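You operate a simulated robot arm through the tools that you are given. There is no shell and no other tool. Be economical: measure what you need, move in short steps, check, and stop when the job is done.

Carry out the task below with a simulated robot arm. There is one attempt and no reset: what you move stays moved.

TASK
Wipe the grease off the two smeared rollers with the blue wiping block.
Fine: switch the infeed off and turn the main switch off before you wipe; put the wiping block back; leave the other controls.

Only the result counts: the job must be done as asked and must still hold three seconds after the hand-in. Knocking over, shifting, dropping, spilling or breaking anything else fails it.

THE ROBOT
A 7-joint arm with a two-finger parallel gripper on a trunk, on a base that drives. Base frame: it is fixed to the floor where the robot stands at the start and does not move with it; the origin is under the middle of the robot, x ahead of it, y to its left, z up. Readings come in mm, degrees, newtons and seconds.
With the tool pointing down near the work surface it reaches from about 320 to 860 mm from the robot's upright axis, wherever it stands. Its first joint turns from -166.0 to 166.0 degrees. Places, roughly: black jog button [1400, 0, 1200]; foot bar [1300, -1000, 100]; green start button [1200, -100, 1200]; height gauge [1700, -1100, 1100]; infeed section switch [1400, 0, 1300]; lamp wall section switch [1200, -200, 1300]; main switch [1200, -200, 1100]; red lever [1800, -1600, 700]; red stop button [1100, -200, 1200]; speed dial [1300, -100, 1100]; stop block [1800, -1700, 600]; washer section switch [1300, -100, 1300]; white jog button [1300, -100, 1200]; yellow arm [1300, -1000, 700]; yellow check button [1200, -200, 1000]. Payload 3.43 kg.
The TCP is the grasp point between the finger pads, 34 mm short of the fingertips. In the tool frame z runs along the fingers and y along their closing line. Largest opening 128 mm; finger width 24, thickness 12; the body of the gripper, 48 by 130 mm, starts 96 mm behind the TCP.
Orientation is told as [roll, pitch, yaw] about the base's x, y, z axes, in that order, counted from this pose: with the fingers straight down and closing along the base's y, the tool's x points along the base's -x, its y along +y and its z along -z.

THE INTERFACE
- The arm moves only by the tool play_rows. Its arguments are lists of equal length, an entry for each row: "linear": the shift along the tool's x, y, z in mm, a list of three; "rotation": the turn, a rotation vector about the tool's x, y, z in degrees, a list of three; "hand": the closure in counts, from 0 (fully open) to 255 (shut). In form: {"linear": [[dx, dy, dz], ...], "rotation": [[rx, ry, rz], ...], "hand": [hand, ...]}. A call has 1 to 12 rows; each row is the pose to reach, as a shift and turn from the pose commanded when the call began, along the tool's axes at that moment. A row lasts 0.2 s, in which the tool goes at most 50 mm and 8.6 degrees; a call with a longer step from one row to the next is refused whole, and so is a gripper value outside its range. A pose out of reach is approached as far as the arm can. The call stops where the force on the tool passes 90 N (or 10 N more than at its start, if that is more) or the arm is blocked; 0.2 s more then pass. Each finger travels about 153 mm/s and halts on what it meets, pressing with about 31 N; the grip force reading is that of the motor and also rises with nothing between the fingers. The clock runs only during rows and for 0.2 s after the last one: add rows that repeat a pose to give the fingers time. It gives the time, the measured TCP pose, the force on the tool (base axes), the opening and the grip force at its end, in the units of the frame above (readings bear some noise), with the torque about the TCP (base axes, N m) and any sound that the robot's microphone picked up.
- Cameras (640 x 400 px; columns grow to the right, rows downward): "scene" is now at [199.7, -3.4, 1587.2]; the picture's right is [-0.10, -1.00, -0.00], its down [-0.55, 0.05, -0.83] and it looks along [0.83, -0.08, -0.55] (base axes); focal length 254 px, centre (320, 200). "wrist" rides on the gripper at [76, -11, -160] in the tool frame; the picture's right is [0.15, 0.99, 0.00], its down [-0.88, 0.13, -0.46] and it looks along [-0.45, 0.07, 0.89] (tool axes); focal length 234 px, centre (320, 200). There is no depth. A picture from a camera that has moved, and an enlarged one, comes with that camera's place and axes in the base frame and with its lens. The place of the scene camera against the robot may be out by one fixed shift of up to 18 mm in any direction.
- grab_frame(camera): a new picture of that camera. The clock stands still meanwhile.
- drive_base(legs): drives the robot by 1 to 6 legs, each [ahead, turn to the left] in mm and degrees, along the robot's own axes; the way and the turn of a leg run together, so that a leg with both is an arc; at most 1500 mm and 180 degrees a leg. The arm and the cameras ride along, it lands a little off, and it stops where it bumps. It gives what a move gives.
- turn_head(pan, tilt): turns the head with the scene camera to pan (to the left, within 132 degrees either way) and tilt (down, from -29 to 69), counted from straight ahead of the robot. It gives what a move gives.
- enlarge(camera, box): a new picture of the part [left, top, right, bottom] of that camera's present view, enlarged. The clock stands still meanwhile.
- sign_off(): hands the job in; it is judged then, once.

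Go step by step. Nothing tells you exact positions but the pictures and the camera data: compare them with the known pose of the tool, close in by small moves and look again before you grip or let go. The budget is 120 turns and 82 pictures, counting those below and the enlarged ones. Unless the task says otherwise, let go and move clear before handing in, and close with one line.

The tools are called after ">>>" as name(argument=value, ...) on one line, values as JSON. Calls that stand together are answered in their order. play_rows: Moves the arm, as the interface text tells. Its arguments: {"type":"object","properties":{"linear":{"type":"array","items":{"type":"array","items":{"type":"number"}}},"rotation":{"type":"array","items":{"type":"array","items":{"type":"number"}}},"hand":{"type":"array","items":{"type":"number"}}},"required":["linear","rotation","hand"]} The other tools are called the same way: drive_base (legs) drives the base; turn_head (pan, tilt) turns the head that bears the scene camera; grab_frame (camera) takes a picture; enlarge (camera, box) takes an enlarged picture of a part of a camera's view; sign_off () hands the job in.

At the start:

```text
t: 0.0
tcp_pos: [444.2, -157.6, 999.8]
tcp_rot: [0.0, 0.1, 0.0]
ft_force: [0.2, -0.1, 0.2]
wrist_torque: [0.02, 0.03, 0.0]
opening: 127.7
finger_force: 0.1
robot x, y, heading: [-1.0, -1.9, 0.1]
head pan, tilt: [-5.5, 33.6]
```

scene: 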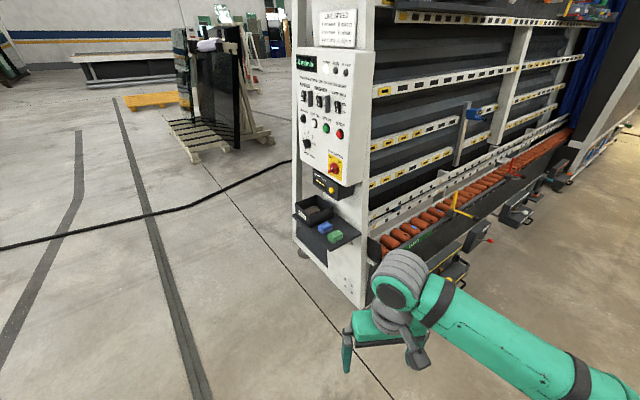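
wrist: 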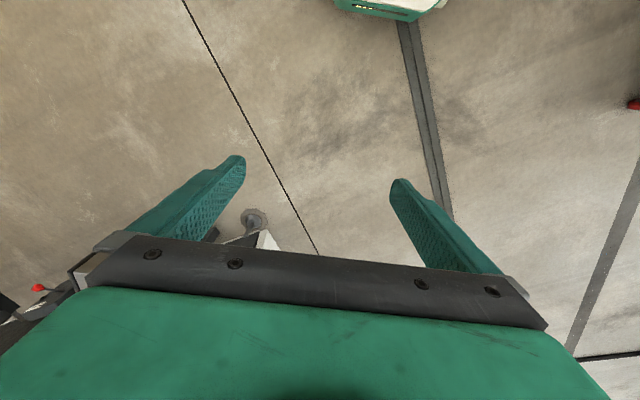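

I see a white control panel ahead with switches, a shelf with blue and green blocks, and rollers running off to the right. I'll look closer first.

>>> enlarge(camera="scene", box=[280, 40, 400, 190])

>>> enlarge(camera="scene", box=[280, 130, 600, 330])

```text
2.67 times, centred on (340, 115) of scene
camera zoom: at [199.7, -3.4, 1587.2], right [-0.1, -1.0, 0.0], down [-0.55, 0.05, -0.83], along [0.83, -0.08, -0.55], focal length 678 px, centre (267, 427)
```

zoom: 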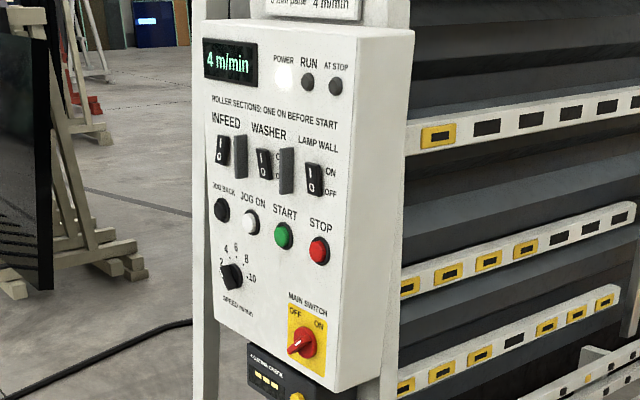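

```text
2.00 times, centred on (440, 230) of scene
camera zoom: at [199.7, -3.4, 1587.2], right [-0.1, -1.0, 0.0], down [-0.55, 0.05, -0.83], along [0.83, -0.08, -0.55], focal length 508 px, centre (80, 140)
```

zoom: 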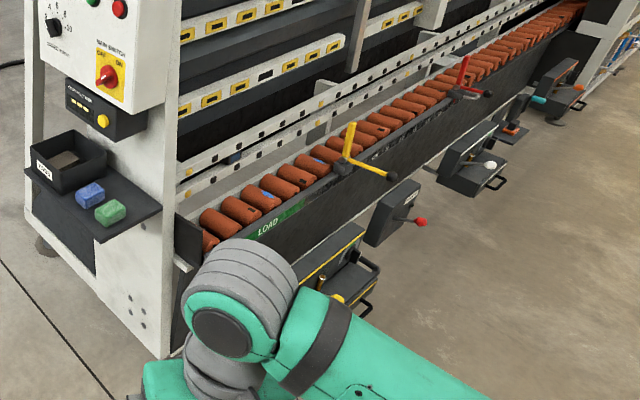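

The panel appears to be angled roughly 45°, facing (-x,+y). I'll drive to stand in front of it and look at it squarely.

>>> drive_base(legs=[[0, 33], [780, 0], [0, -75]])

>>> turn_head(pan=0, tilt=25)

>>> grab_frame(camera="scene")

```text
t: 9.6
tcp_pos: [893.5, 21.7, 998.7]
tcp_rot: [0.0, 0.0, -40.6]
ft_force: [0.2, 0.2, 0.2]
wrist_torque: [-0.02, 0.0, -0.01]
opening: 128.1
finger_force: 0.1
robot x, y, heading: [658.6, 431.7, -40.5]
head pan, tilt: [-5.5, 33.6]
```

```text
t: 10.3
tcp_pos: [894.0, 22.9, 1000.7]
tcp_rot: [0.0, 0.0, -40.5]
ft_force: [-0.7, 0.9, -0.6]
wrist_torque: [0.01, -0.02, 0.0]
opening: 128.2
finger_force: 0.0
robot x, y, heading: [662.3, 432.6, -40.6]
head pan, tilt: [0.0, 25.0]
```

```text
77 pictures are left
camera scene: at [815.6, 308.9, 1600.7], right [-0.65, -0.76, 0.0], down [-0.32, 0.28, -0.91], along [0.69, -0.59, -0.42], focal length 254 px, centre (320, 200)
```

scene: 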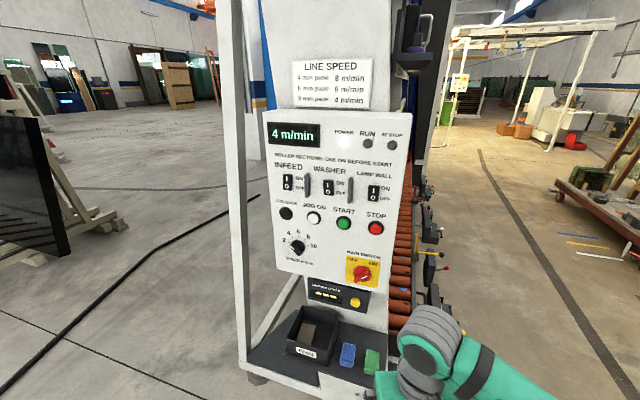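

>>> enlarge(camera="scene", box=[260, 100, 420, 200])

>>> enlarge(camera="scene", box=[240, 200, 440, 400])

```text
4.00 times, centred on (340, 150) of scene
camera zoom: at [815.6, 308.9, 1600.7], right [-0.65, -0.76, 0.0], down [-0.32, 0.28, -0.91], along [0.69, -0.59, -0.42], focal length 1017 px, centre (240, 400)
```

zoom: 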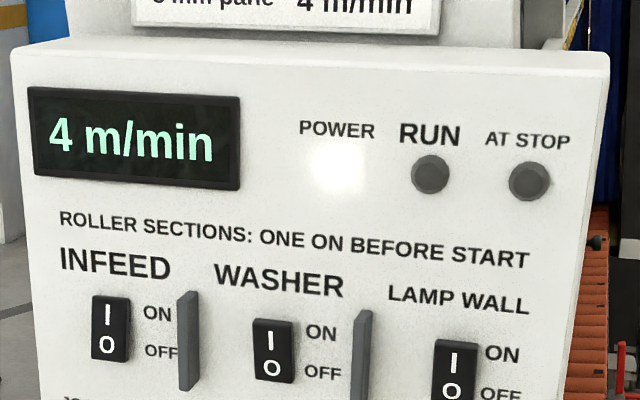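

```text
2.00 times, centred on (340, 300) of scene
camera zoom: at [815.6, 308.9, 1600.7], right [-0.65, -0.76, 0.0], down [-0.32, 0.28, -0.91], along [0.69, -0.59, -0.42], focal length 508 px, centre (280, 0)
```

zoom: 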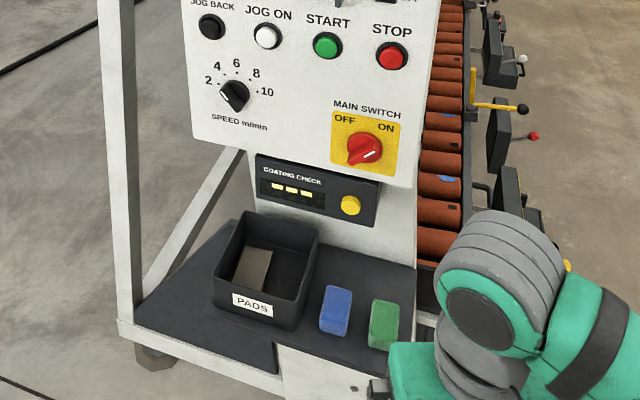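

Triangulating the two views: infeed switch ≈ (1358,-40,1357), main switch ≈ (1175,-154,1100), and the panel is faced with heading ≈ -58°. I'll drive to square up at about 750 mm.

>>> drive_base(legs=[[0, 67.6], [233, 0], [0, -85.2]])

>>> grab_frame(camera="scene")

>>> grab_frame(camera="wrist")

```text
t: 19.4
tcp_pos: [959.9, 68.9, 999.7]
tcp_rot: [0.0, 0.0, -59.3]
ft_force: [-0.7, -0.3, -0.7]
wrist_torque: [-0.01, -0.03, 0.02]
opening: 128.0
finger_force: 0.2
robot x, y, heading: [869.9, 531.0, -59.4]
head pan, tilt: [0.0, 25.0]
```

```text
74 pictures are left
camera scene: at [975.9, 367.7, 1600.8], right [-0.86, -0.51, 0.0], down [-0.21, 0.36, -0.91], along [0.46, -0.78, -0.42], focal length 254 px, centre (320, 200)
```

scene: 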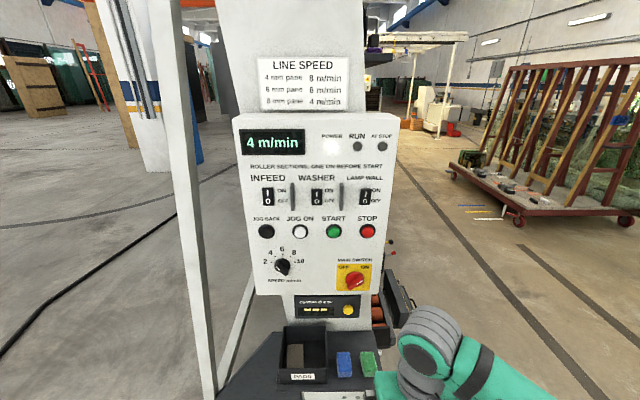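

```text
73 pictures are left
camera wrist: at [912.0, 128.5, 1159.3], right [0.78, 0.63, 0.0], down [0.56, -0.69, 0.46], along [0.29, -0.35, -0.89], focal length 234 px, centre (320, 200)
```

wrist: 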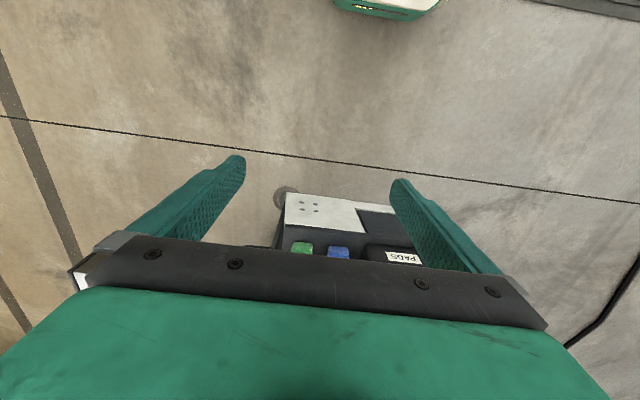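

Squared up. I'll get a close look at the rockers and main switch, and begin turning the tool horizontal toward the panel.

>>> enlarge(camera="scene", box=[245, 165, 395, 215])

>>> enlarge(camera="scene", box=[240, 240, 400, 400])

>>> play_rows(linear=[[-10, 0, -20], [-20, 0, -40], [-30, 0, -60], [-40, 0, -80], [-50, 0, -100], [-60, 0, -120], [-70, 0, -140], [-80, 0, -160], [-80, 0, -180], [-80, 0, -200], [-80, 0, -220]], rotation=[[0, -8.2, 0], [0, -16.4, 0], [0, -24.6, 0], [0, -32.8, 0], [0, -41, 0], [0, -49.2, 0], [0, -57.4, 0], [0, -65.6, 0], [0, -73.8, 0], [0, -82, 0], [0, -90, 0]], hand=[0, 0, 0, 0, 0, 50, 100, 150, 200, 255, 255])

```text
4.27 times, centred on (320, 190) of scene
camera zoom: at [975.9, 367.7, 1600.8], right [-0.86, -0.51, 0.0], down [-0.21, 0.36, -0.91], along [0.46, -0.78, -0.42], focal length 1085 px, centre (320, 243)
```

zoom: 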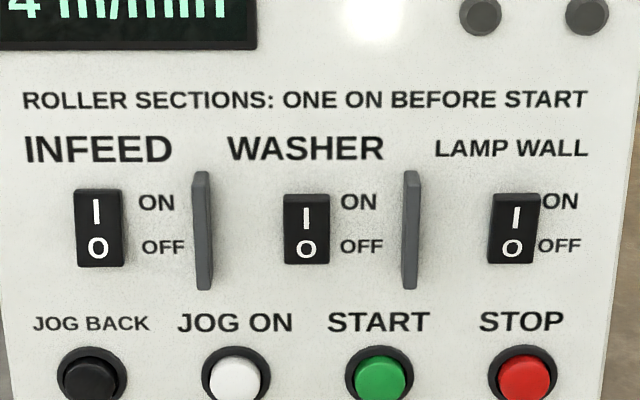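

```text
2.50 times, centred on (320, 320) of scene
camera zoom: at [975.9, 367.7, 1600.8], right [-0.86, -0.51, 0.0], down [-0.21, 0.36, -0.91], along [0.46, -0.78, -0.42], focal length 636 px, centre (320, -100)
```

zoom: 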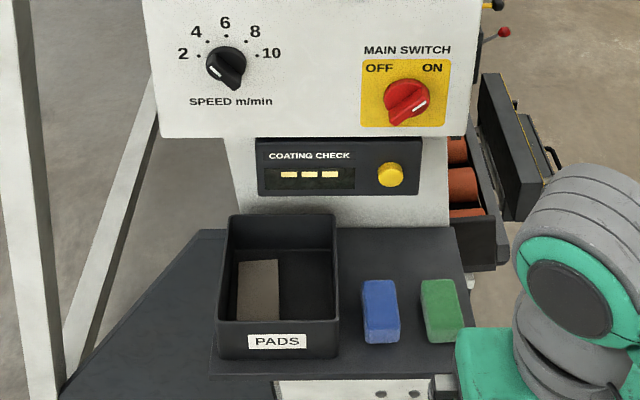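

```text
t: 21.8
tcp_pos: [990.8, -48.1, 1215.6]
tcp_rot: [-176.2, -89.8, 117.0]
ft_force: [-0.6, -0.1, 0.6]
wrist_torque: [0.0, -0.01, -0.01]
opening: 0.1
finger_force: 31.5
out of reach, approached as far as the arm can: row 6, 7, 8, 9, 10, 11
robot x, y, heading: [868.9, 531.1, -59.1]
head pan, tilt: [0.0, 25.0]
```

>>> grab_frame(camera="scene")

>>> grab_frame(camera="wrist")

```text
70 pictures are left
camera scene: at [975.9, 367.7, 1600.8], right [-0.86, -0.51, 0.0], down [-0.21, 0.36, -0.91], along [0.46, -0.78, -0.42], focal length 254 px, centre (320, 200)
```

scene: 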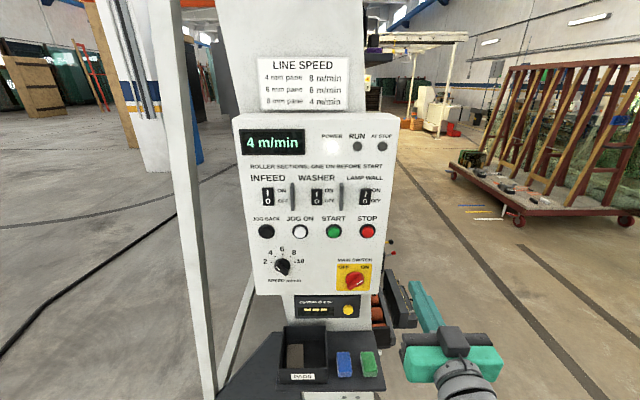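

```text
69 pictures are left
camera wrist: at [900.4, 83.1, 1139.8], right [0.85, 0.51, -0.15], down [-0.12, 0.46, 0.88], along [0.51, -0.73, 0.45], focal length 234 px, centre (320, 200)
```

wrist: 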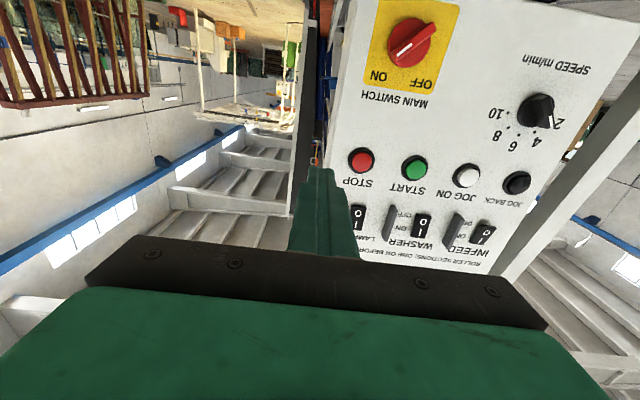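

Tool is horizontal now. I'll move to a standoff in front of the infeed rocker's lower half and check with the wrist camera, whose place isn't subject to the scene camera's offset.

>>> play_rows(linear=[[-13, 36, 6], [-26, 72, 12], [-39, 108, 18], [-52, 144, 24], [-65, 180, 30], [-78, 216, 36], [-91, 252, 42], [-104, 288, 48], [-115, 318, 50], [-115, 318, 50]], rotation=[[0, 0, 0], [0, 0, 0], [0, 0, 0], [0, 0, 0], [0, 0, 0], [0, 0, 0], [0, 0, 0], [0, 0, 0], [0, 0, 0], [0, 0, 0]], hand=[255, 255, 255, 255, 255, 255, 255, 255, 255, 255])

>>> grab_frame(camera="wrist")

>>> enlarge(camera="scene", box=[220, 110, 420, 310])

```text
t: 24.0
tcp_pos: [1288.9, 70.3, 1333.0]
tcp_rot: [33.2, -90.0, -92.5]
ft_force: [0.6, -0.6, -0.1]
wrist_torque: [0.0, 0.0, -0.01]
opening: 0.0
finger_force: 31.2
out of reach, approached as far as the arm can: row 1, 2, 3, 4, 5, 6, 7
robot x, y, heading: [871.9, 537.6, -59.5]
head pan, tilt: [0.0, 25.0]
```

```text
68 pictures are left
camera wrist: at [1200.2, 202.1, 1256.5], right [0.85, 0.51, -0.15], down [-0.12, 0.46, 0.88], along [0.51, -0.73, 0.45], focal length 234 px, centre (320, 200)
```

wrist: 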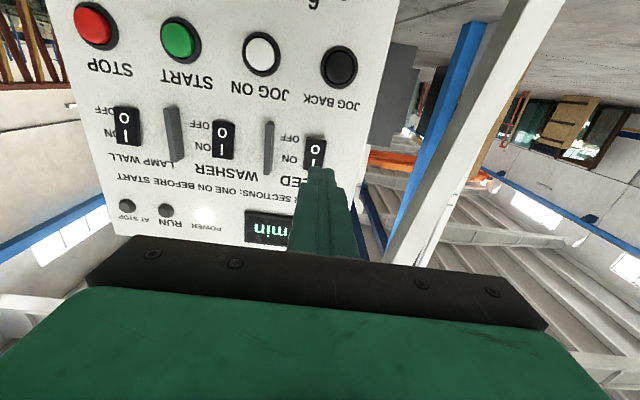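

```text
2.00 times, centred on (320, 210) of scene
camera zoom: at [976.1, 367.7, 1600.8], right [-0.86, -0.51, 0.0], down [-0.21, 0.36, -0.91], along [0.46, -0.78, -0.42], focal length 508 px, centre (320, 180)
```

zoom: 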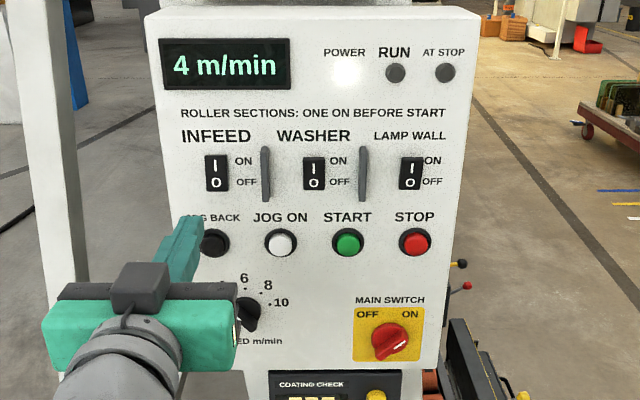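

Wrist triangulation puts the infeed rocker at ≈(1352,-46,1339); the scene camera reads about 18 mm too high. I'll line up on the lower (OFF) half and approach gently.

>>> play_rows(linear=[[11, -5, 20], [11, -5, 50], [11, -5, 75], [11, -5, 85], [11, -5, 85]], rotation=[[0, 0, 0], [0, 0, 0], [0, 0, 0], [0, 0, 0], [0, 0, 0]], hand=[255, 255, 255, 255, 255])

>>> enlarge(camera="wrist", box=[220, 90, 420, 215])

>>> enlarge(camera="scene", box=[240, 160, 340, 240])

```text
t: 25.2
tcp_pos: [1329.4, -6.0, 1320.4]
tcp_rot: [-117.9, -90.0, 58.5]
ft_force: [0.2, 0.1, 0.0]
wrist_torque: [0.0, 0.0, -0.01]
opening: 0.0
finger_force: 30.6
robot x, y, heading: [866.1, 534.9, -59.7]
head pan, tilt: [0.0, 25.0]
```

```text
3.20 times, centred on (320, 152) of wrist
camera zoom: at [1239.4, 125.7, 1244.1], right [0.85, 0.51, -0.15], down [-0.12, 0.46, 0.88], along [0.51, -0.73, 0.45], focal length 749 px, centre (320, 352)
```

zoom: 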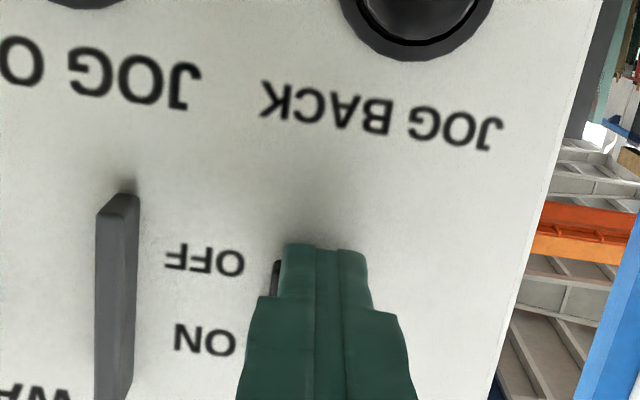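

```text
5.00 times, centred on (290, 200) of scene
camera zoom: at [976.1, 367.7, 1600.8], right [-0.86, -0.51, 0.0], down [-0.21, 0.36, -0.91], along [0.46, -0.78, -0.42], focal length 1271 px, centre (470, 200)
```

zoom: 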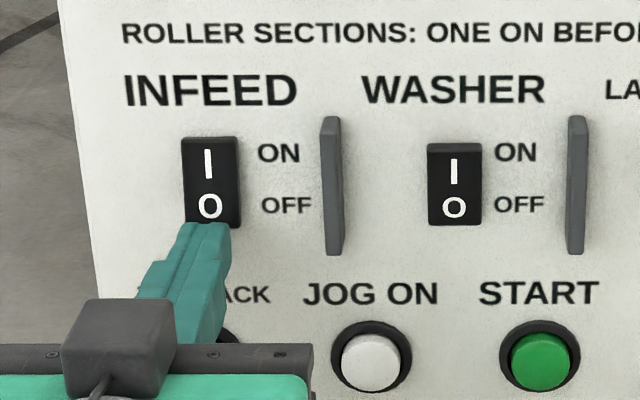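

Aligned on the OFF half. Pressing in small steps.

>>> play_rows(linear=[[-3, -2, 5], [-3, -2, 10], [-3, -2, 13], [-3, -2, 16], [-3, -2, 18], [-3, -2, 20]], rotation=[[0, 0, 0], [0, 0, 0], [0, 0, 0], [0, 0, 0], [0, 0, 0], [0, 0, 0]], hand=[255, 255, 255, 255, 255, 255])

>>> enlarge(camera="scene", box=[240, 160, 340, 240])

```text
t: 26.3
tcp_pos: [1334.8, -15.3, 1322.2]
tcp_rot: [42.7, -89.9, -101.8]
ft_force: [-26.4, 30.0, -6.6]
wrist_torque: [-0.36, 0.06, -0.27]
opening: 0.3
finger_force: 30.6
robot x, y, heading: [871.3, 532.6, -59.7]
head pan, tilt: [0.0, 25.0]
stopped in row 5: the force on the tool passed its limit at 99 N (the readings are from after the stop); the commanded pose is now the measured one
```

```text
5.00 times, centred on (290, 200) of scene
camera zoom: at [974.9, 369.0, 1601.0], right [-0.86, -0.51, 0.0], down [-0.21, 0.36, -0.91], along [0.46, -0.78, -0.42], focal length 1271 px, centre (470, 200)
```

zoom: 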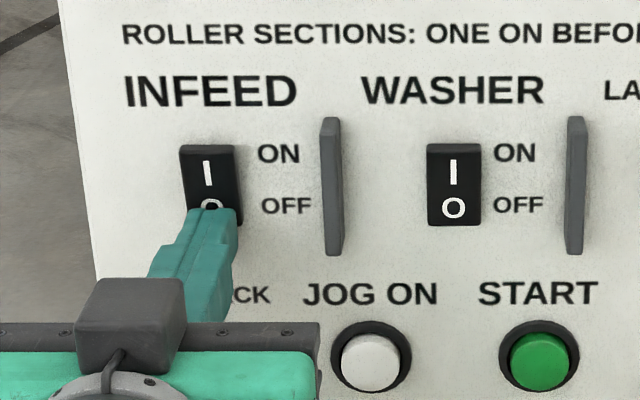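

>>> play_rows(linear=[[0, 0, -20], [0, 0, -50], [0, 0, -80], [0, 0, -80]], rotation=[[0, 0, 0], [0, 0, 0], [0, 0, 0], [0, 0, 0]], hand=[255, 255, 255, 255])

>>> enlarge(camera="scene", box=[245, 165, 395, 215])

>>> grab_frame(camera="wrist")

```text
t: 27.3
tcp_pos: [1295.7, 51.2, 1321.2]
tcp_rot: [6.1, -89.8, -65.3]
ft_force: [-0.3, 0.0, -0.3]
wrist_torque: [0.04, 0.01, -0.01]
opening: 0.2
finger_force: 31.1
robot x, y, heading: [872.2, 533.0, -59.5]
head pan, tilt: [0.0, 25.0]
```

```text
4.27 times, centred on (320, 190) of scene
camera zoom: at [976.1, 367.7, 1600.8], right [-0.86, -0.51, 0.0], down [-0.21, 0.36, -0.91], along [0.46, -0.78, -0.42], focal length 1085 px, centre (320, 243)
```

zoom: 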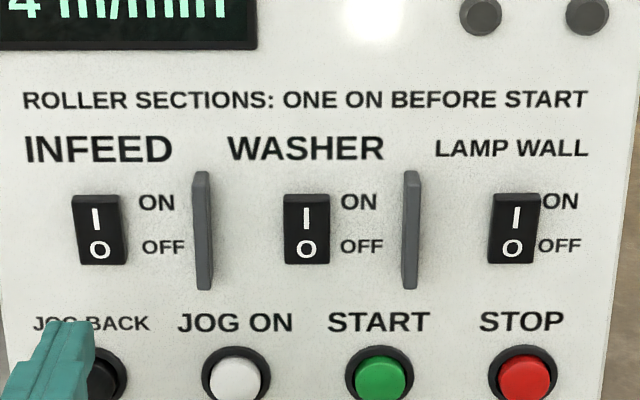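

```text
62 pictures are left
camera wrist: at [1204.9, 182.7, 1245.3], right [0.85, 0.51, -0.15], down [-0.12, 0.45, 0.88], along [0.51, -0.73, 0.45], focal length 234 px, centre (320, 200)
```

wrist: 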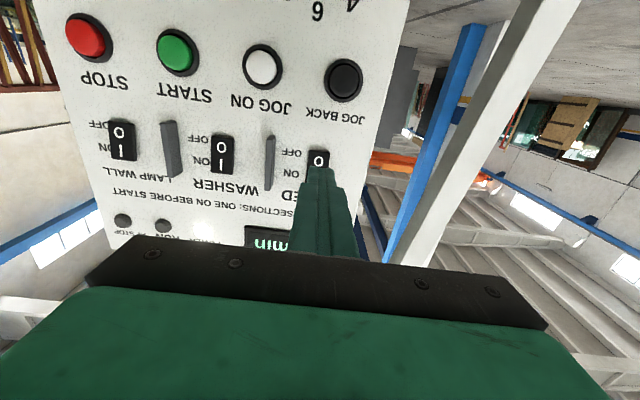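

Infeed is now OFF (its rocker matches the other two). Next I move to a standoff in front of the main switch and look.

>>> play_rows(linear=[[20, -18, -15], [54, -50, -30], [88, -82, -30], [122, -114, -30], [156, -146, -30], [190, -178, -30], [220, -205, -30], [237, -219, -30], [237, -219, -30]], rotation=[[0, 0, 0], [0, 0, 0], [0, 0, 0], [0, 0, 0], [0, 0, 0], [0, 0, 0], [0, 0, 0], [0, 0, 0], [0, 0, 0]], hand=[255, 255, 255, 255, 255, 200, 150, 150, 150])

>>> grab_frame(camera="wrist")

>>> enlarge(camera="scene", box=[300, 230, 420, 330])

```text
t: 29.3
tcp_pos: [1091.9, -35.5, 1086.3]
tcp_rot: [4.4, -89.8, -63.7]
ft_force: [0.0, -0.2, 0.3]
wrist_torque: [-0.01, 0.03, -0.02]
opening: 52.8
finger_force: 0.0
out of reach, approached as far as the arm can: row 2, 3, 4, 5
robot x, y, heading: [864.7, 533.6, -59.3]
head pan, tilt: [0.0, 25.0]
```

```text
61 pictures are left
camera wrist: at [1001.1, 96.5, 1010.1], right [0.85, 0.51, -0.15], down [-0.12, 0.46, 0.88], along [0.51, -0.73, 0.45], focal length 234 px, centre (320, 200)
```

wrist: 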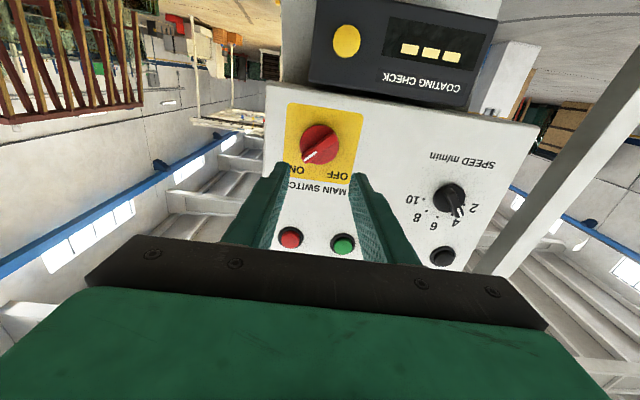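

```text
4.00 times, centred on (360, 280) of scene
camera zoom: at [976.0, 367.7, 1600.8], right [-0.86, -0.51, 0.0], down [-0.21, 0.36, -0.91], along [0.46, -0.78, -0.42], focal length 1017 px, centre (160, -120)
```

zoom: 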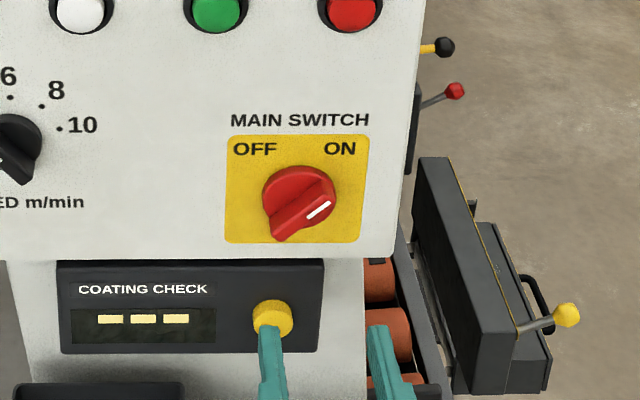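

Main switch knob is near (1171,-167,1085), with its handle pointing to ON at ~45° up-right. I'll roll the gripper 45° so the fingers straddle the handle and come closer.

>>> play_rows(linear=[[0, 0, 10], [0, 0, 20], [0, 0, 35], [0, 0, 50], [0, 0, 60], [0, 0, 70], [0, 0, 70]], rotation=[[0, 0, 7.5], [0, 0, 15], [0, 0, 22.5], [0, 0, 30], [0, 0, 37.5], [0, 0, 45], [0, 0, 45]], hand=[150, 150, 150, 150, 150, 150, 150])

>>> grab_frame(camera="wrist")

>>> enlarge(camera="scene", box=[300, 230, 420, 330])

```text
t: 30.9
tcp_pos: [1127.8, -96.3, 1083.1]
tcp_rot: [89.7, -44.9, -149.0]
ft_force: [0.7, -0.2, 0.2]
wrist_torque: [0.04, 0.0, 0.01]
opening: 52.6
finger_force: 0.1
robot x, y, heading: [870.2, 532.2, -59.5]
head pan, tilt: [0.0, 25.0]
```

```text
59 pictures are left
camera wrist: at [1085.9, 65.8, 1022.9], right [0.69, 0.41, 0.6], down [-0.69, 0.12, 0.72], along [0.22, -0.91, 0.36], focal length 234 px, centre (320, 200)
```

wrist: 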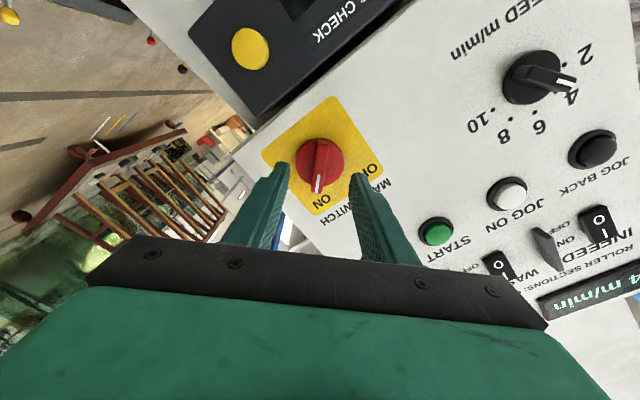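

```text
4.00 times, centred on (360, 280) of scene
camera zoom: at [976.0, 367.7, 1600.8], right [-0.86, -0.51, 0.0], down [-0.21, 0.36, -0.91], along [0.46, -0.78, -0.42], focal length 1017 px, centre (160, -120)
```

zoom: 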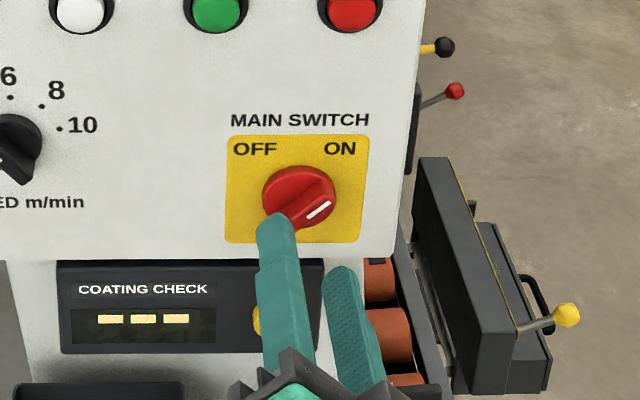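

Centred on the knob (≈(1168,-163,1083.5)); advancing so the fingertips straddle the handle.

>>> play_rows(linear=[[0, 0, 20], [0, 0, 35], [0, 0, 44], [0, 0, 50], [0, 0, 54], [0, 0, 54]], rotation=[[0, 0, 0], [0, 0, 0], [0, 0, 0], [0, 0, 0], [0, 0, 0], [0, 0, 0]], hand=[150, 150, 150, 150, 150, 150])

>>> enlarge(camera="wrist", box=[220, 100, 420, 225])

>>> enlarge(camera="scene", box=[300, 230, 420, 330])

```text
t: 31.8
tcp_pos: [1146.3, -130.3, 1084.5]
tcp_rot: [89.6, -44.9, -149.0]
ft_force: [-23.8, 44.1, -4.6]
wrist_torque: [-0.76, -0.36, 0.96]
opening: 52.0
finger_force: 0.0
robot x, y, heading: [870.5, 533.6, -59.5]
head pan, tilt: [0.0, 25.0]
stopped in row 4: the force on the tool passed its limit at 112 N (the readings are from after the stop); the commanded pose is now the measured one
```

```text
3.20 times, centred on (320, 162) of wrist
camera zoom: at [1105.5, 30.1, 1022.5], right [0.69, 0.41, 0.6], down [-0.69, 0.12, 0.72], along [0.22, -0.91, 0.36], focal length 749 px, centre (320, 320)
```

zoom: 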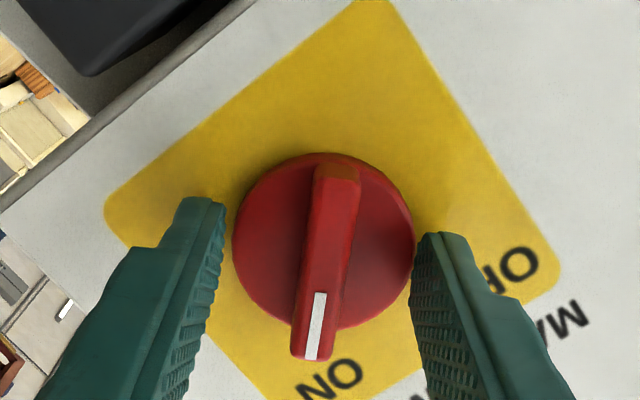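

```text
4.00 times, centred on (360, 280) of scene
camera zoom: at [975.1, 369.4, 1601.0], right [-0.86, -0.51, 0.0], down [-0.21, 0.36, -0.91], along [0.46, -0.78, -0.42], focal length 1017 px, centre (160, -120)
```

zoom: 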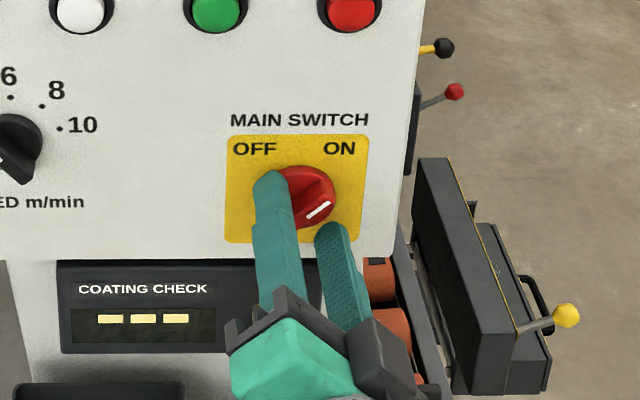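

Tips touched at the disc. I'll back off a few mm and close on the handle bar.

>>> play_rows(linear=[[0, 0, -8], [0, 0, -8], [0, 0, -8], [0, 0, -8], [0, 0, -8]], rotation=[[0, 0, 0], [0, 0, 0], [0, 0, 0], [0, 0, 0], [0, 0, 0]], hand=[150, 190, 255, 255, 255])

>>> enlarge(camera="wrist", box=[220, 100, 420, 225])

```text
t: 33.0
tcp_pos: [1145.7, -125.1, 1083.1]
tcp_rot: [89.6, -44.9, -148.8]
ft_force: [11.5, -8.3, 12.9]
wrist_torque: [0.29, 0.28, 1.19]
opening: 11.8
finger_force: 45.2
robot x, y, heading: [870.2, 535.6, -59.6]
head pan, tilt: [0.0, 25.0]
```

```text
3.20 times, centred on (320, 162) of wrist
camera zoom: at [1103.8, 35.4, 1022.3], right [0.69, 0.41, 0.6], down [-0.69, 0.11, 0.72], along [0.23, -0.9, 0.36], focal length 749 px, centre (320, 320)
```

zoom: 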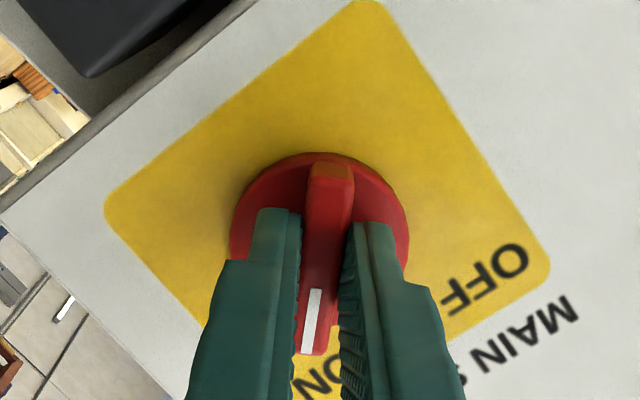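

Bar gripped (11.8 mm). Turning 90° counter-clockwise to OFF.

>>> play_rows(linear=[[0, 0, 0], [0, 0, 0], [0, 0, 0], [0, 0, 0], [0, 0, 0], [0, 0, 0], [0, 0, 0], [0, 0, 0], [0, 0, 0], [0, 0, 0], [0, 0, 0], [0, 0, 0]], rotation=[[0, 0, -8], [0, 0, -16], [0, 0, -24], [0, 0, -32], [0, 0, -40], [0, 0, -48], [0, 0, -56], [0, 0, -64], [0, 0, -72], [0, 0, -80], [0, 0, -88], [0, 0, -92]], hand=[255, 255, 255, 255, 255, 255, 255, 255, 255, 255, 255, 255])

>>> enlarge(camera="scene", box=[230, 110, 420, 330])

```text
t: 35.6
tcp_pos: [1141.9, -126.6, 1082.8]
tcp_rot: [-89.6, -43.0, 30.2]
ft_force: [-5.2, -24.2, 18.1]
wrist_torque: [0.32, -1.2, -0.07]
opening: 12.1
finger_force: 45.0
robot x, y, heading: [870.2, 534.9, -59.5]
head pan, tilt: [0.0, 25.0]
```

```text
1.82 times, centred on (325, 220) of scene
camera zoom: at [975.4, 367.2, 1600.8], right [-0.86, -0.51, 0.0], down [-0.21, 0.36, -0.91], along [0.46, -0.78, -0.42], focal length 462 px, centre (311, 164)
```

zoom: 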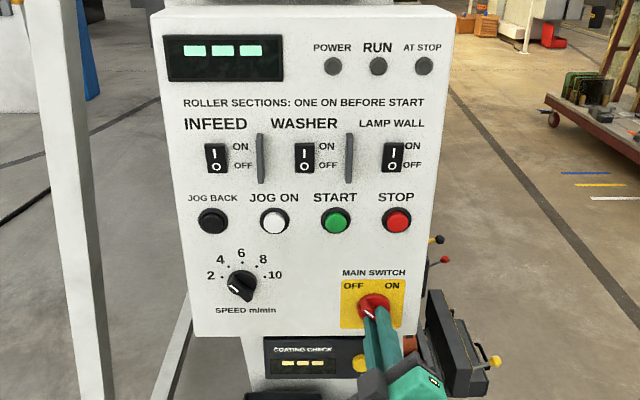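

Power lamp is out: main switch is OFF. Release and retreat.

>>> play_rows(linear=[[0, 0, 0], [0, 0, 0], [0, 0, -20], [0, 0, -60], [0, 0, -100], [0, 0, -130], [0, 0, -130], [0, 0, -130], [0, 0, -130]], rotation=[[0, 0, 0], [0, 0, 0], [0, 0, 0], [0, 0, 8], [0, 0, 16], [0, 0, 24], [0, 0, 32], [0, 0, 40], [0, 0, 45]], hand=[170, 150, 150, 150, 150, 150, 150, 150, 150])

>>> turn_head(pan=0, tilt=45)

>>> grab_frame(camera="scene")

```text
t: 37.6
tcp_pos: [1078.6, -14.2, 1083.9]
tcp_rot: [-78.7, -88.1, 19.7]
ft_force: [-0.2, 0.4, 0.6]
wrist_torque: [0.0, -0.01, -0.01]
opening: 52.6
finger_force: 0.0
robot x, y, heading: [871.7, 533.1, -59.5]
head pan, tilt: [0.0, 25.0]
```

```text
t: 38.4
tcp_pos: [1077.4, -14.5, 1083.1]
tcp_rot: [-79.3, -88.0, 20.1]
ft_force: [0.2, 0.2, 0.4]
wrist_torque: [0.06, -0.03, 0.03]
opening: 52.9
finger_force: 0.1
robot x, y, heading: [874.0, 529.7, -59.5]
head pan, tilt: [0.0, 45.0]
```

```text
53 pictures are left
camera scene: at [970.5, 377.0, 1570.3], right [-0.86, -0.51, 0.0], down [-0.36, 0.61, -0.71], along [0.36, -0.61, -0.71], focal length 254 px, centre (320, 200)
```

scene: 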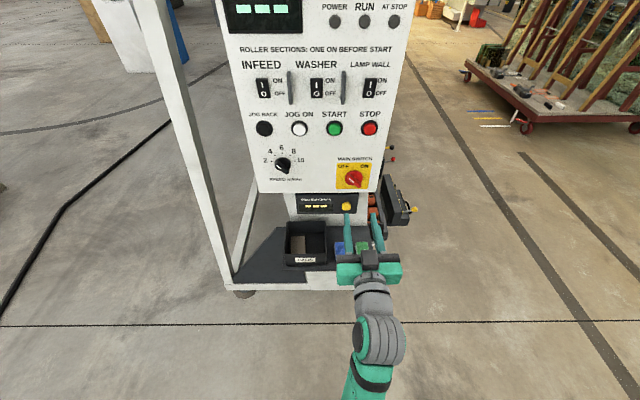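

Now for the blocks: the blue one is near (1172,-132,~760), just below the panel's front. I'll tilt the tool 45° forward-down and look with the wrist camera from a standoff.

>>> play_rows(linear=[[36, 4, 0], [72, 8, 8], [108, 12, 16], [144, 16, 25], [180, 20, 35], [217, 22, 43], [217, 22, 43]], rotation=[[0, 7.5, 0], [0, 15, 0], [0, 22.5, 0], [0, 30, 0], [0, 37.5, 0], [0, 45, 0], [0, 45, 0]], hand=[112, 112, 112, 112, 112, 112, 112])

>>> grab_frame(camera="wrist")

>>> grab_frame(camera="scene")

```text
t: 40.0
tcp_pos: [1109.5, -42.0, 864.9]
tcp_rot: [-2.6, -44.5, -57.4]
ft_force: [-0.6, -0.5, -0.5]
wrist_torque: [-0.03, -0.02, -0.03]
opening: 71.8
finger_force: 0.1
robot x, y, heading: [871.4, 534.0, -59.6]
head pan, tilt: [0.0, 45.0]
```

```text
52 pictures are left
camera wrist: at [1018.4, 95.6, 924.3], right [0.79, 0.59, -0.14], down [0.3, -0.18, 0.94], along [0.53, -0.78, -0.32], focal length 234 px, centre (320, 200)
```

wrist: 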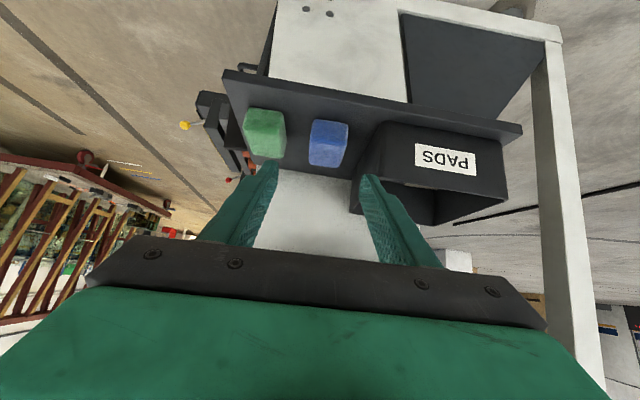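

```text
51 pictures are left
camera scene: at [970.5, 377.0, 1570.2], right [-0.86, -0.51, 0.0], down [-0.36, 0.61, -0.71], along [0.36, -0.61, -0.71], focal length 254 px, centre (320, 200)
```

scene: 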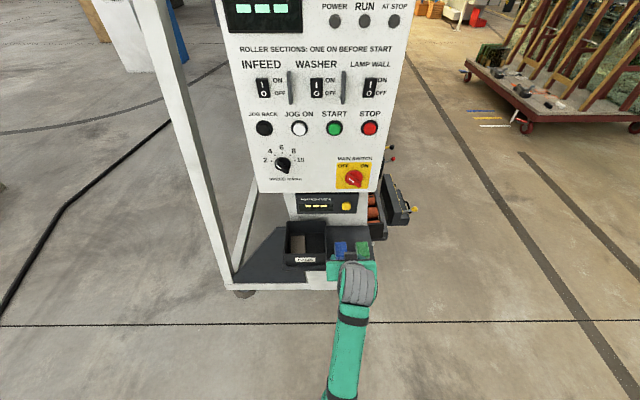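

>>> enlarge(camera="wrist", box=[220, 60, 420, 220])

>>> enlarge(camera="scene", box=[270, 190, 430, 310])

```text
2.50 times, centred on (320, 140) of wrist
camera zoom: at [1018.4, 95.6, 924.3], right [0.79, 0.59, -0.14], down [0.3, -0.18, 0.94], along [0.53, -0.78, -0.32], focal length 585 px, centre (320, 350)
```

zoom: 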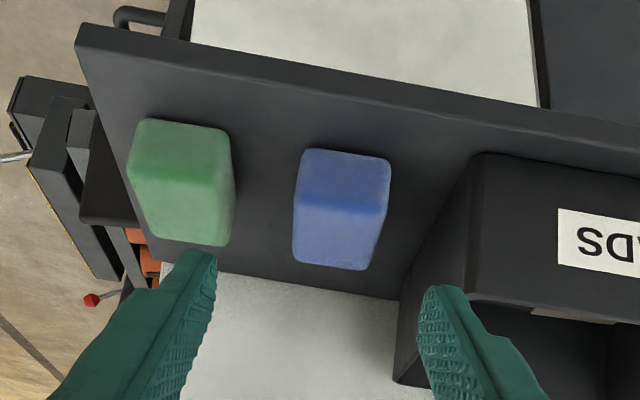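

```text
3.33 times, centred on (350, 250) of scene
camera zoom: at [970.5, 377.0, 1570.2], right [-0.86, -0.51, 0.0], down [-0.36, 0.61, -0.71], along [0.36, -0.61, -0.71], focal length 847 px, centre (220, 33)
```

zoom: 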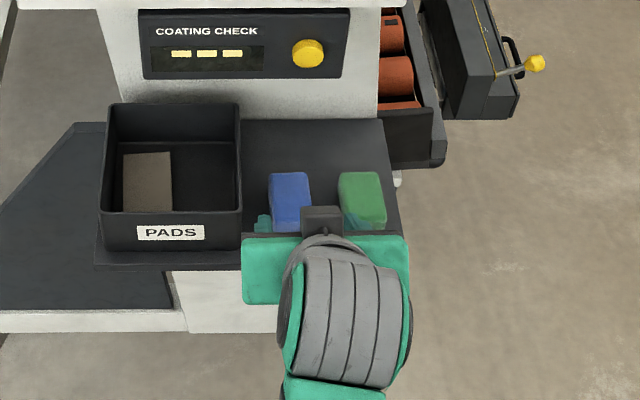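

Block top centre ≈(1168,-124,775), about 48 wide, shelf ≈745. I'll steepen the tilt to 60° down and come to 60 mm short of the grasp.

>>> play_rows(linear=[[-12, 5, 30], [-24.8, 9.1, 61.8], [-24.8, 9.1, 61.8]], rotation=[[-1, 7.4, 0.4], [-2, 14.8, 0.9], [-2, 14.8, 0.9]], hand=[131, 131, 131])

>>> grab_frame(camera="wrist")

```text
t: 40.8
tcp_pos: [1150.5, -90.3, 838.3]
tcp_rot: [0.2, -29.8, -58.8]
ft_force: [-0.3, 0.5, 0.3]
wrist_torque: [0.03, 0.01, 0.0]
opening: 62.1
finger_force: 0.1
robot x, y, heading: [868.0, 533.6, -59.5]
head pan, tilt: [0.0, 45.0]
```

```text
48 pictures are left
camera wrist: at [1066.5, 27.5, 939.1], right [0.78, 0.62, -0.07], down [0.39, -0.39, 0.83], along [0.49, -0.68, -0.55], focal length 234 px, centre (320, 200)
```

wrist: 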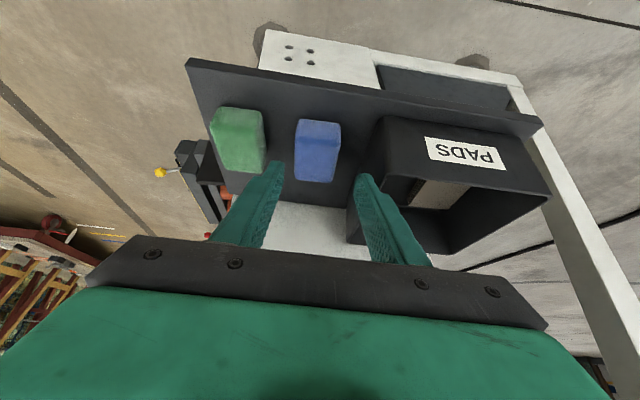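

Nearly centred; shift 3 mm right and descend along the tool.

>>> play_rows(linear=[[0, -3, 20], [0, -3, 40], [0, -3, 52], [0, -3, 58], [0, -3, 58]], rotation=[[0, 0, 0], [0, 0, 0], [0, 0, 0], [0, 0, 0], [0, 0, 0]], hand=[131, 131, 131, 131, 131])

>>> enlarge(camera="wrist", box=[220, 80, 420, 240])

>>> enlarge(camera="scene", box=[270, 190, 430, 310])

```text
t: 42.0
tcp_pos: [1163.2, -116.7, 788.8]
tcp_rot: [0.4, -29.8, -58.7]
ft_force: [0.0, 0.4, -1.0]
wrist_torque: [0.0, -0.03, -0.02]
opening: 62.1
finger_force: 0.1
robot x, y, heading: [871.6, 532.3, -59.8]
head pan, tilt: [0.0, 45.0]
```

```text
2.50 times, centred on (320, 160) of wrist
camera zoom: at [1078.8, 1.3, 888.7], right [0.78, 0.62, -0.07], down [0.39, -0.39, 0.83], along [0.49, -0.68, -0.55], focal length 585 px, centre (320, 300)
```

zoom: 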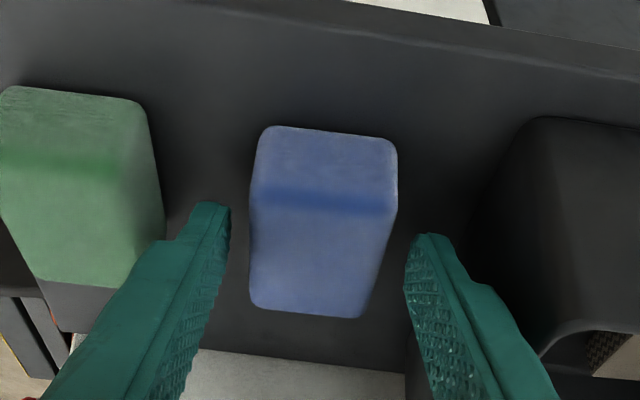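

```text
3.33 times, centred on (350, 250) of scene
camera zoom: at [970.5, 377.0, 1570.2], right [-0.86, -0.51, 0.0], down [-0.36, 0.61, -0.71], along [0.36, -0.61, -0.71], focal length 847 px, centre (220, 33)
```

zoom: 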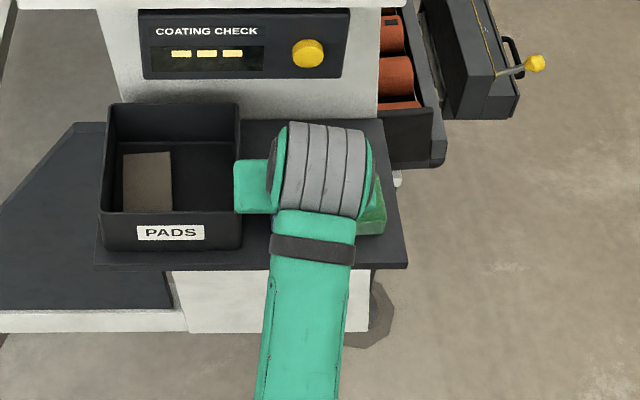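

Fingers straddle the block well. Small adjust down and back, then close.

>>> play_rows(linear=[[3, 0, 0.5], [6.3, 0, 1], [6.3, 0, 1], [6.3, 0, 1], [6.3, 0, 1]], rotation=[[0, 0, 0], [0, 0, 0], [0, 0, 0], [0, 0, 0], [0, 0, 0]], hand=[131, 150, 200, 255, 255])

>>> enlarge(camera="wrist", box=[220, 80, 420, 240])

```text
t: 43.2
tcp_pos: [1160.8, -112.5, 783.0]
tcp_rot: [0.2, -29.8, -58.8]
ft_force: [0.4, -1.5, 3.2]
wrist_torque: [-0.14, -0.04, 0.05]
opening: 44.1
finger_force: 30.8
robot x, y, heading: [870.6, 532.1, -59.7]
head pan, tilt: [0.0, 45.0]
```

```text
2.50 times, centred on (320, 160) of wrist
camera zoom: at [1076.3, 5.6, 884.1], right [0.78, 0.62, -0.07], down [0.39, -0.39, 0.83], along [0.49, -0.68, -0.55], focal length 585 px, centre (320, 300)
```

zoom: 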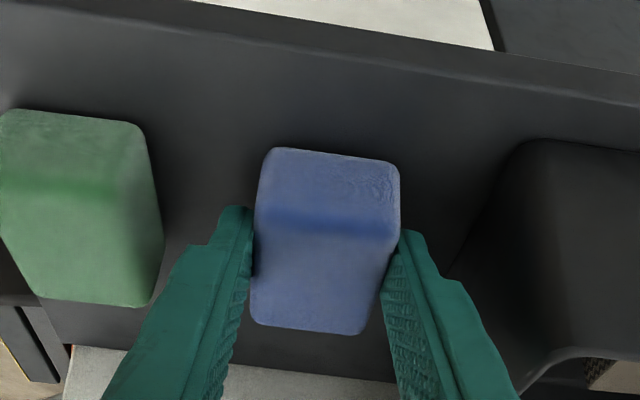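

Gripped at 44 mm (grasp pose TCP (1160.8,-112.5,783), yaw -58.8, to be reused when putting back). Lift, then back away toward the robot.

>>> play_rows(linear=[[-5, 0, -8.7], [-15, 0, -26], [-30, 0, -52], [-45, 0, -78], [-30, 0, -90], [0, 0, -105], [30, 0, -120], [50, 0, -130], [50, 0, -130]], rotation=[[0, 0, 0], [0, 0, 0], [0, 0, 0], [0, 0, 0], [0, 0, 0], [0, 0, 0], [0, 0, 0], [0, 0, 0], [0, 0, 0]], hand=[255, 255, 255, 255, 255, 255, 255, 255, 255])

>>> grab_frame(camera="wrist")

>>> grab_frame(camera="scene")

```text
t: 45.2
tcp_pos: [1103.5, -21.1, 872.5]
tcp_rot: [0.2, -29.6, -58.8]
ft_force: [-0.3, -0.2, -0.3]
wrist_torque: [0.01, 0.01, 0.0]
opening: 44.0
finger_force: 30.9
robot x, y, heading: [870.3, 528.7, -59.5]
head pan, tilt: [0.0, 45.0]
```

```text
44 pictures are left
camera wrist: at [1020.1, 97.9, 973.5], right [0.78, 0.62, -0.07], down [0.39, -0.39, 0.83], along [0.49, -0.68, -0.55], focal length 234 px, centre (320, 200)
```

wrist: 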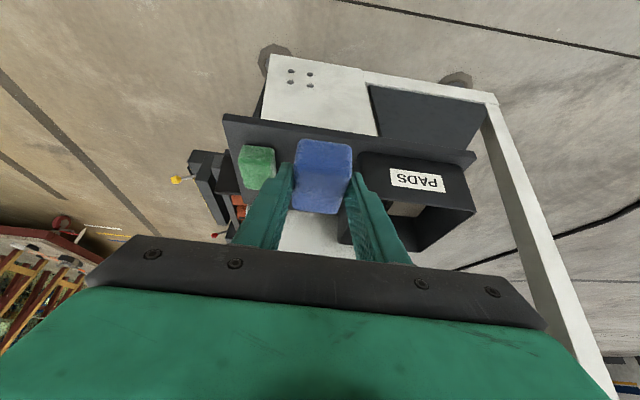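

```text
43 pictures are left
camera scene: at [970.5, 377.0, 1570.2], right [-0.86, -0.51, 0.0], down [-0.36, 0.61, -0.71], along [0.36, -0.61, -0.71], focal length 254 px, centre (320, 200)
```

scene: 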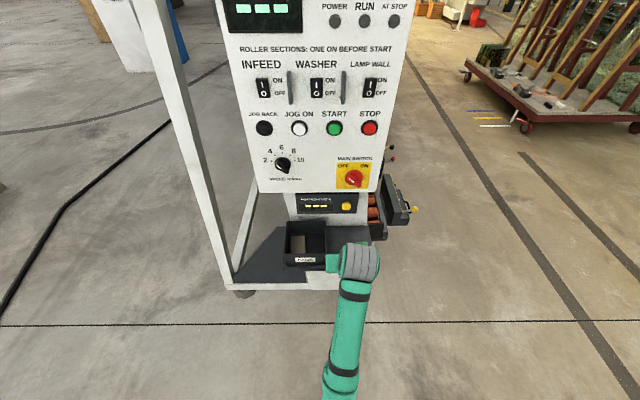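

Block held. Now back away, drive around toward the roller side, and look at the rollers (smears estimated near (1285,-662,630) and (1448,-910,605)).

>>> drive_base(legs=[[-300, 0], [0, -56.9], [1162, 0], [0, 91.8]])

>>> turn_head(pan=-10, tilt=28)

>>> grab_frame(camera="scene")

```text
t: 60.1
tcp_pos: [684.7, -592.1, 872.1]
tcp_rot: [0.4, -29.9, -25.0]
ft_force: [-0.1, -0.5, -1.1]
wrist_torque: [0.06, -0.01, -0.01]
opening: 43.8
finger_force: 31.0
robot x, y, heading: [181.3, -263.1, -25.6]
head pan, tilt: [0.0, 45.0]
```

```text
t: 60.9
tcp_pos: [684.7, -592.3, 871.7]
tcp_rot: [0.3, -29.8, -25.0]
ft_force: [0.4, 0.6, 0.1]
wrist_torque: [-0.02, 0.0, 0.02]
opening: 43.6
finger_force: 31.1
robot x, y, heading: [182.3, -261.3, -25.8]
head pan, tilt: [-10.0, 28.0]
```

```text
42 pictures are left
camera scene: at [357.0, -356.9, 1595.9], right [-0.58, -0.81, 0.0], down [-0.38, 0.27, -0.88], along [0.72, -0.51, -0.47], focal length 254 px, centre (320, 200)
```

scene: 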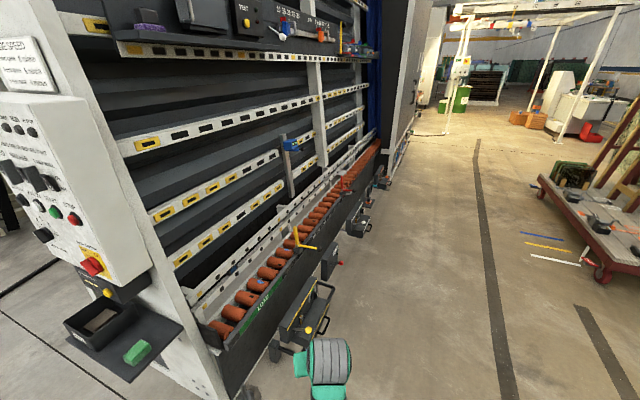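

Floor is clear. Drive to a spot about 1 m in front of the smeared rollers, facing the machine.

>>> drive_base(legs=[[0, -46.6], [1098, 0], [0, 103.9]])

>>> turn_head(pan=0, tilt=40)

>>> grab_frame(camera="scene")

```text
t: 73.8
tcp_pos: [1076.3, -1063.6, 873.7]
tcp_rot: [0.3, -29.8, 31.6]
ft_force: [0.0, 0.2, 0.0]
wrist_torque: [-0.03, 0.04, 0.0]
opening: 43.9
finger_force: 31.4
robot x, y, heading: [524.2, -1302.0, 31.1]
head pan, tilt: [-10.0, 28.0]
```

```text
t: 74.5
tcp_pos: [1076.6, -1063.8, 872.2]
tcp_rot: [0.3, -29.9, 31.5]
ft_force: [0.4, 0.1, -0.5]
wrist_torque: [0.06, 0.01, 0.0]
opening: 43.9
finger_force: 31.4
robot x, y, heading: [523.7, -1302.3, 30.7]
head pan, tilt: [0.0, 40.0]
```

```text
41 pictures are left
camera scene: at [694.7, -1200.5, 1577.5], right [0.52, -0.86, 0.0], down [-0.55, -0.33, -0.77], along [0.66, 0.4, -0.64], focal length 254 px, centre (320, 200)
```

scene: 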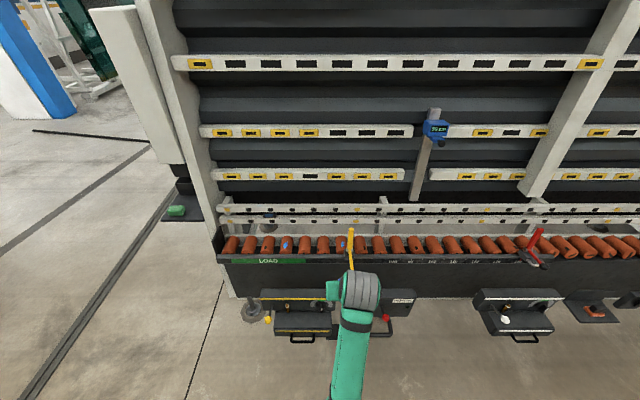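

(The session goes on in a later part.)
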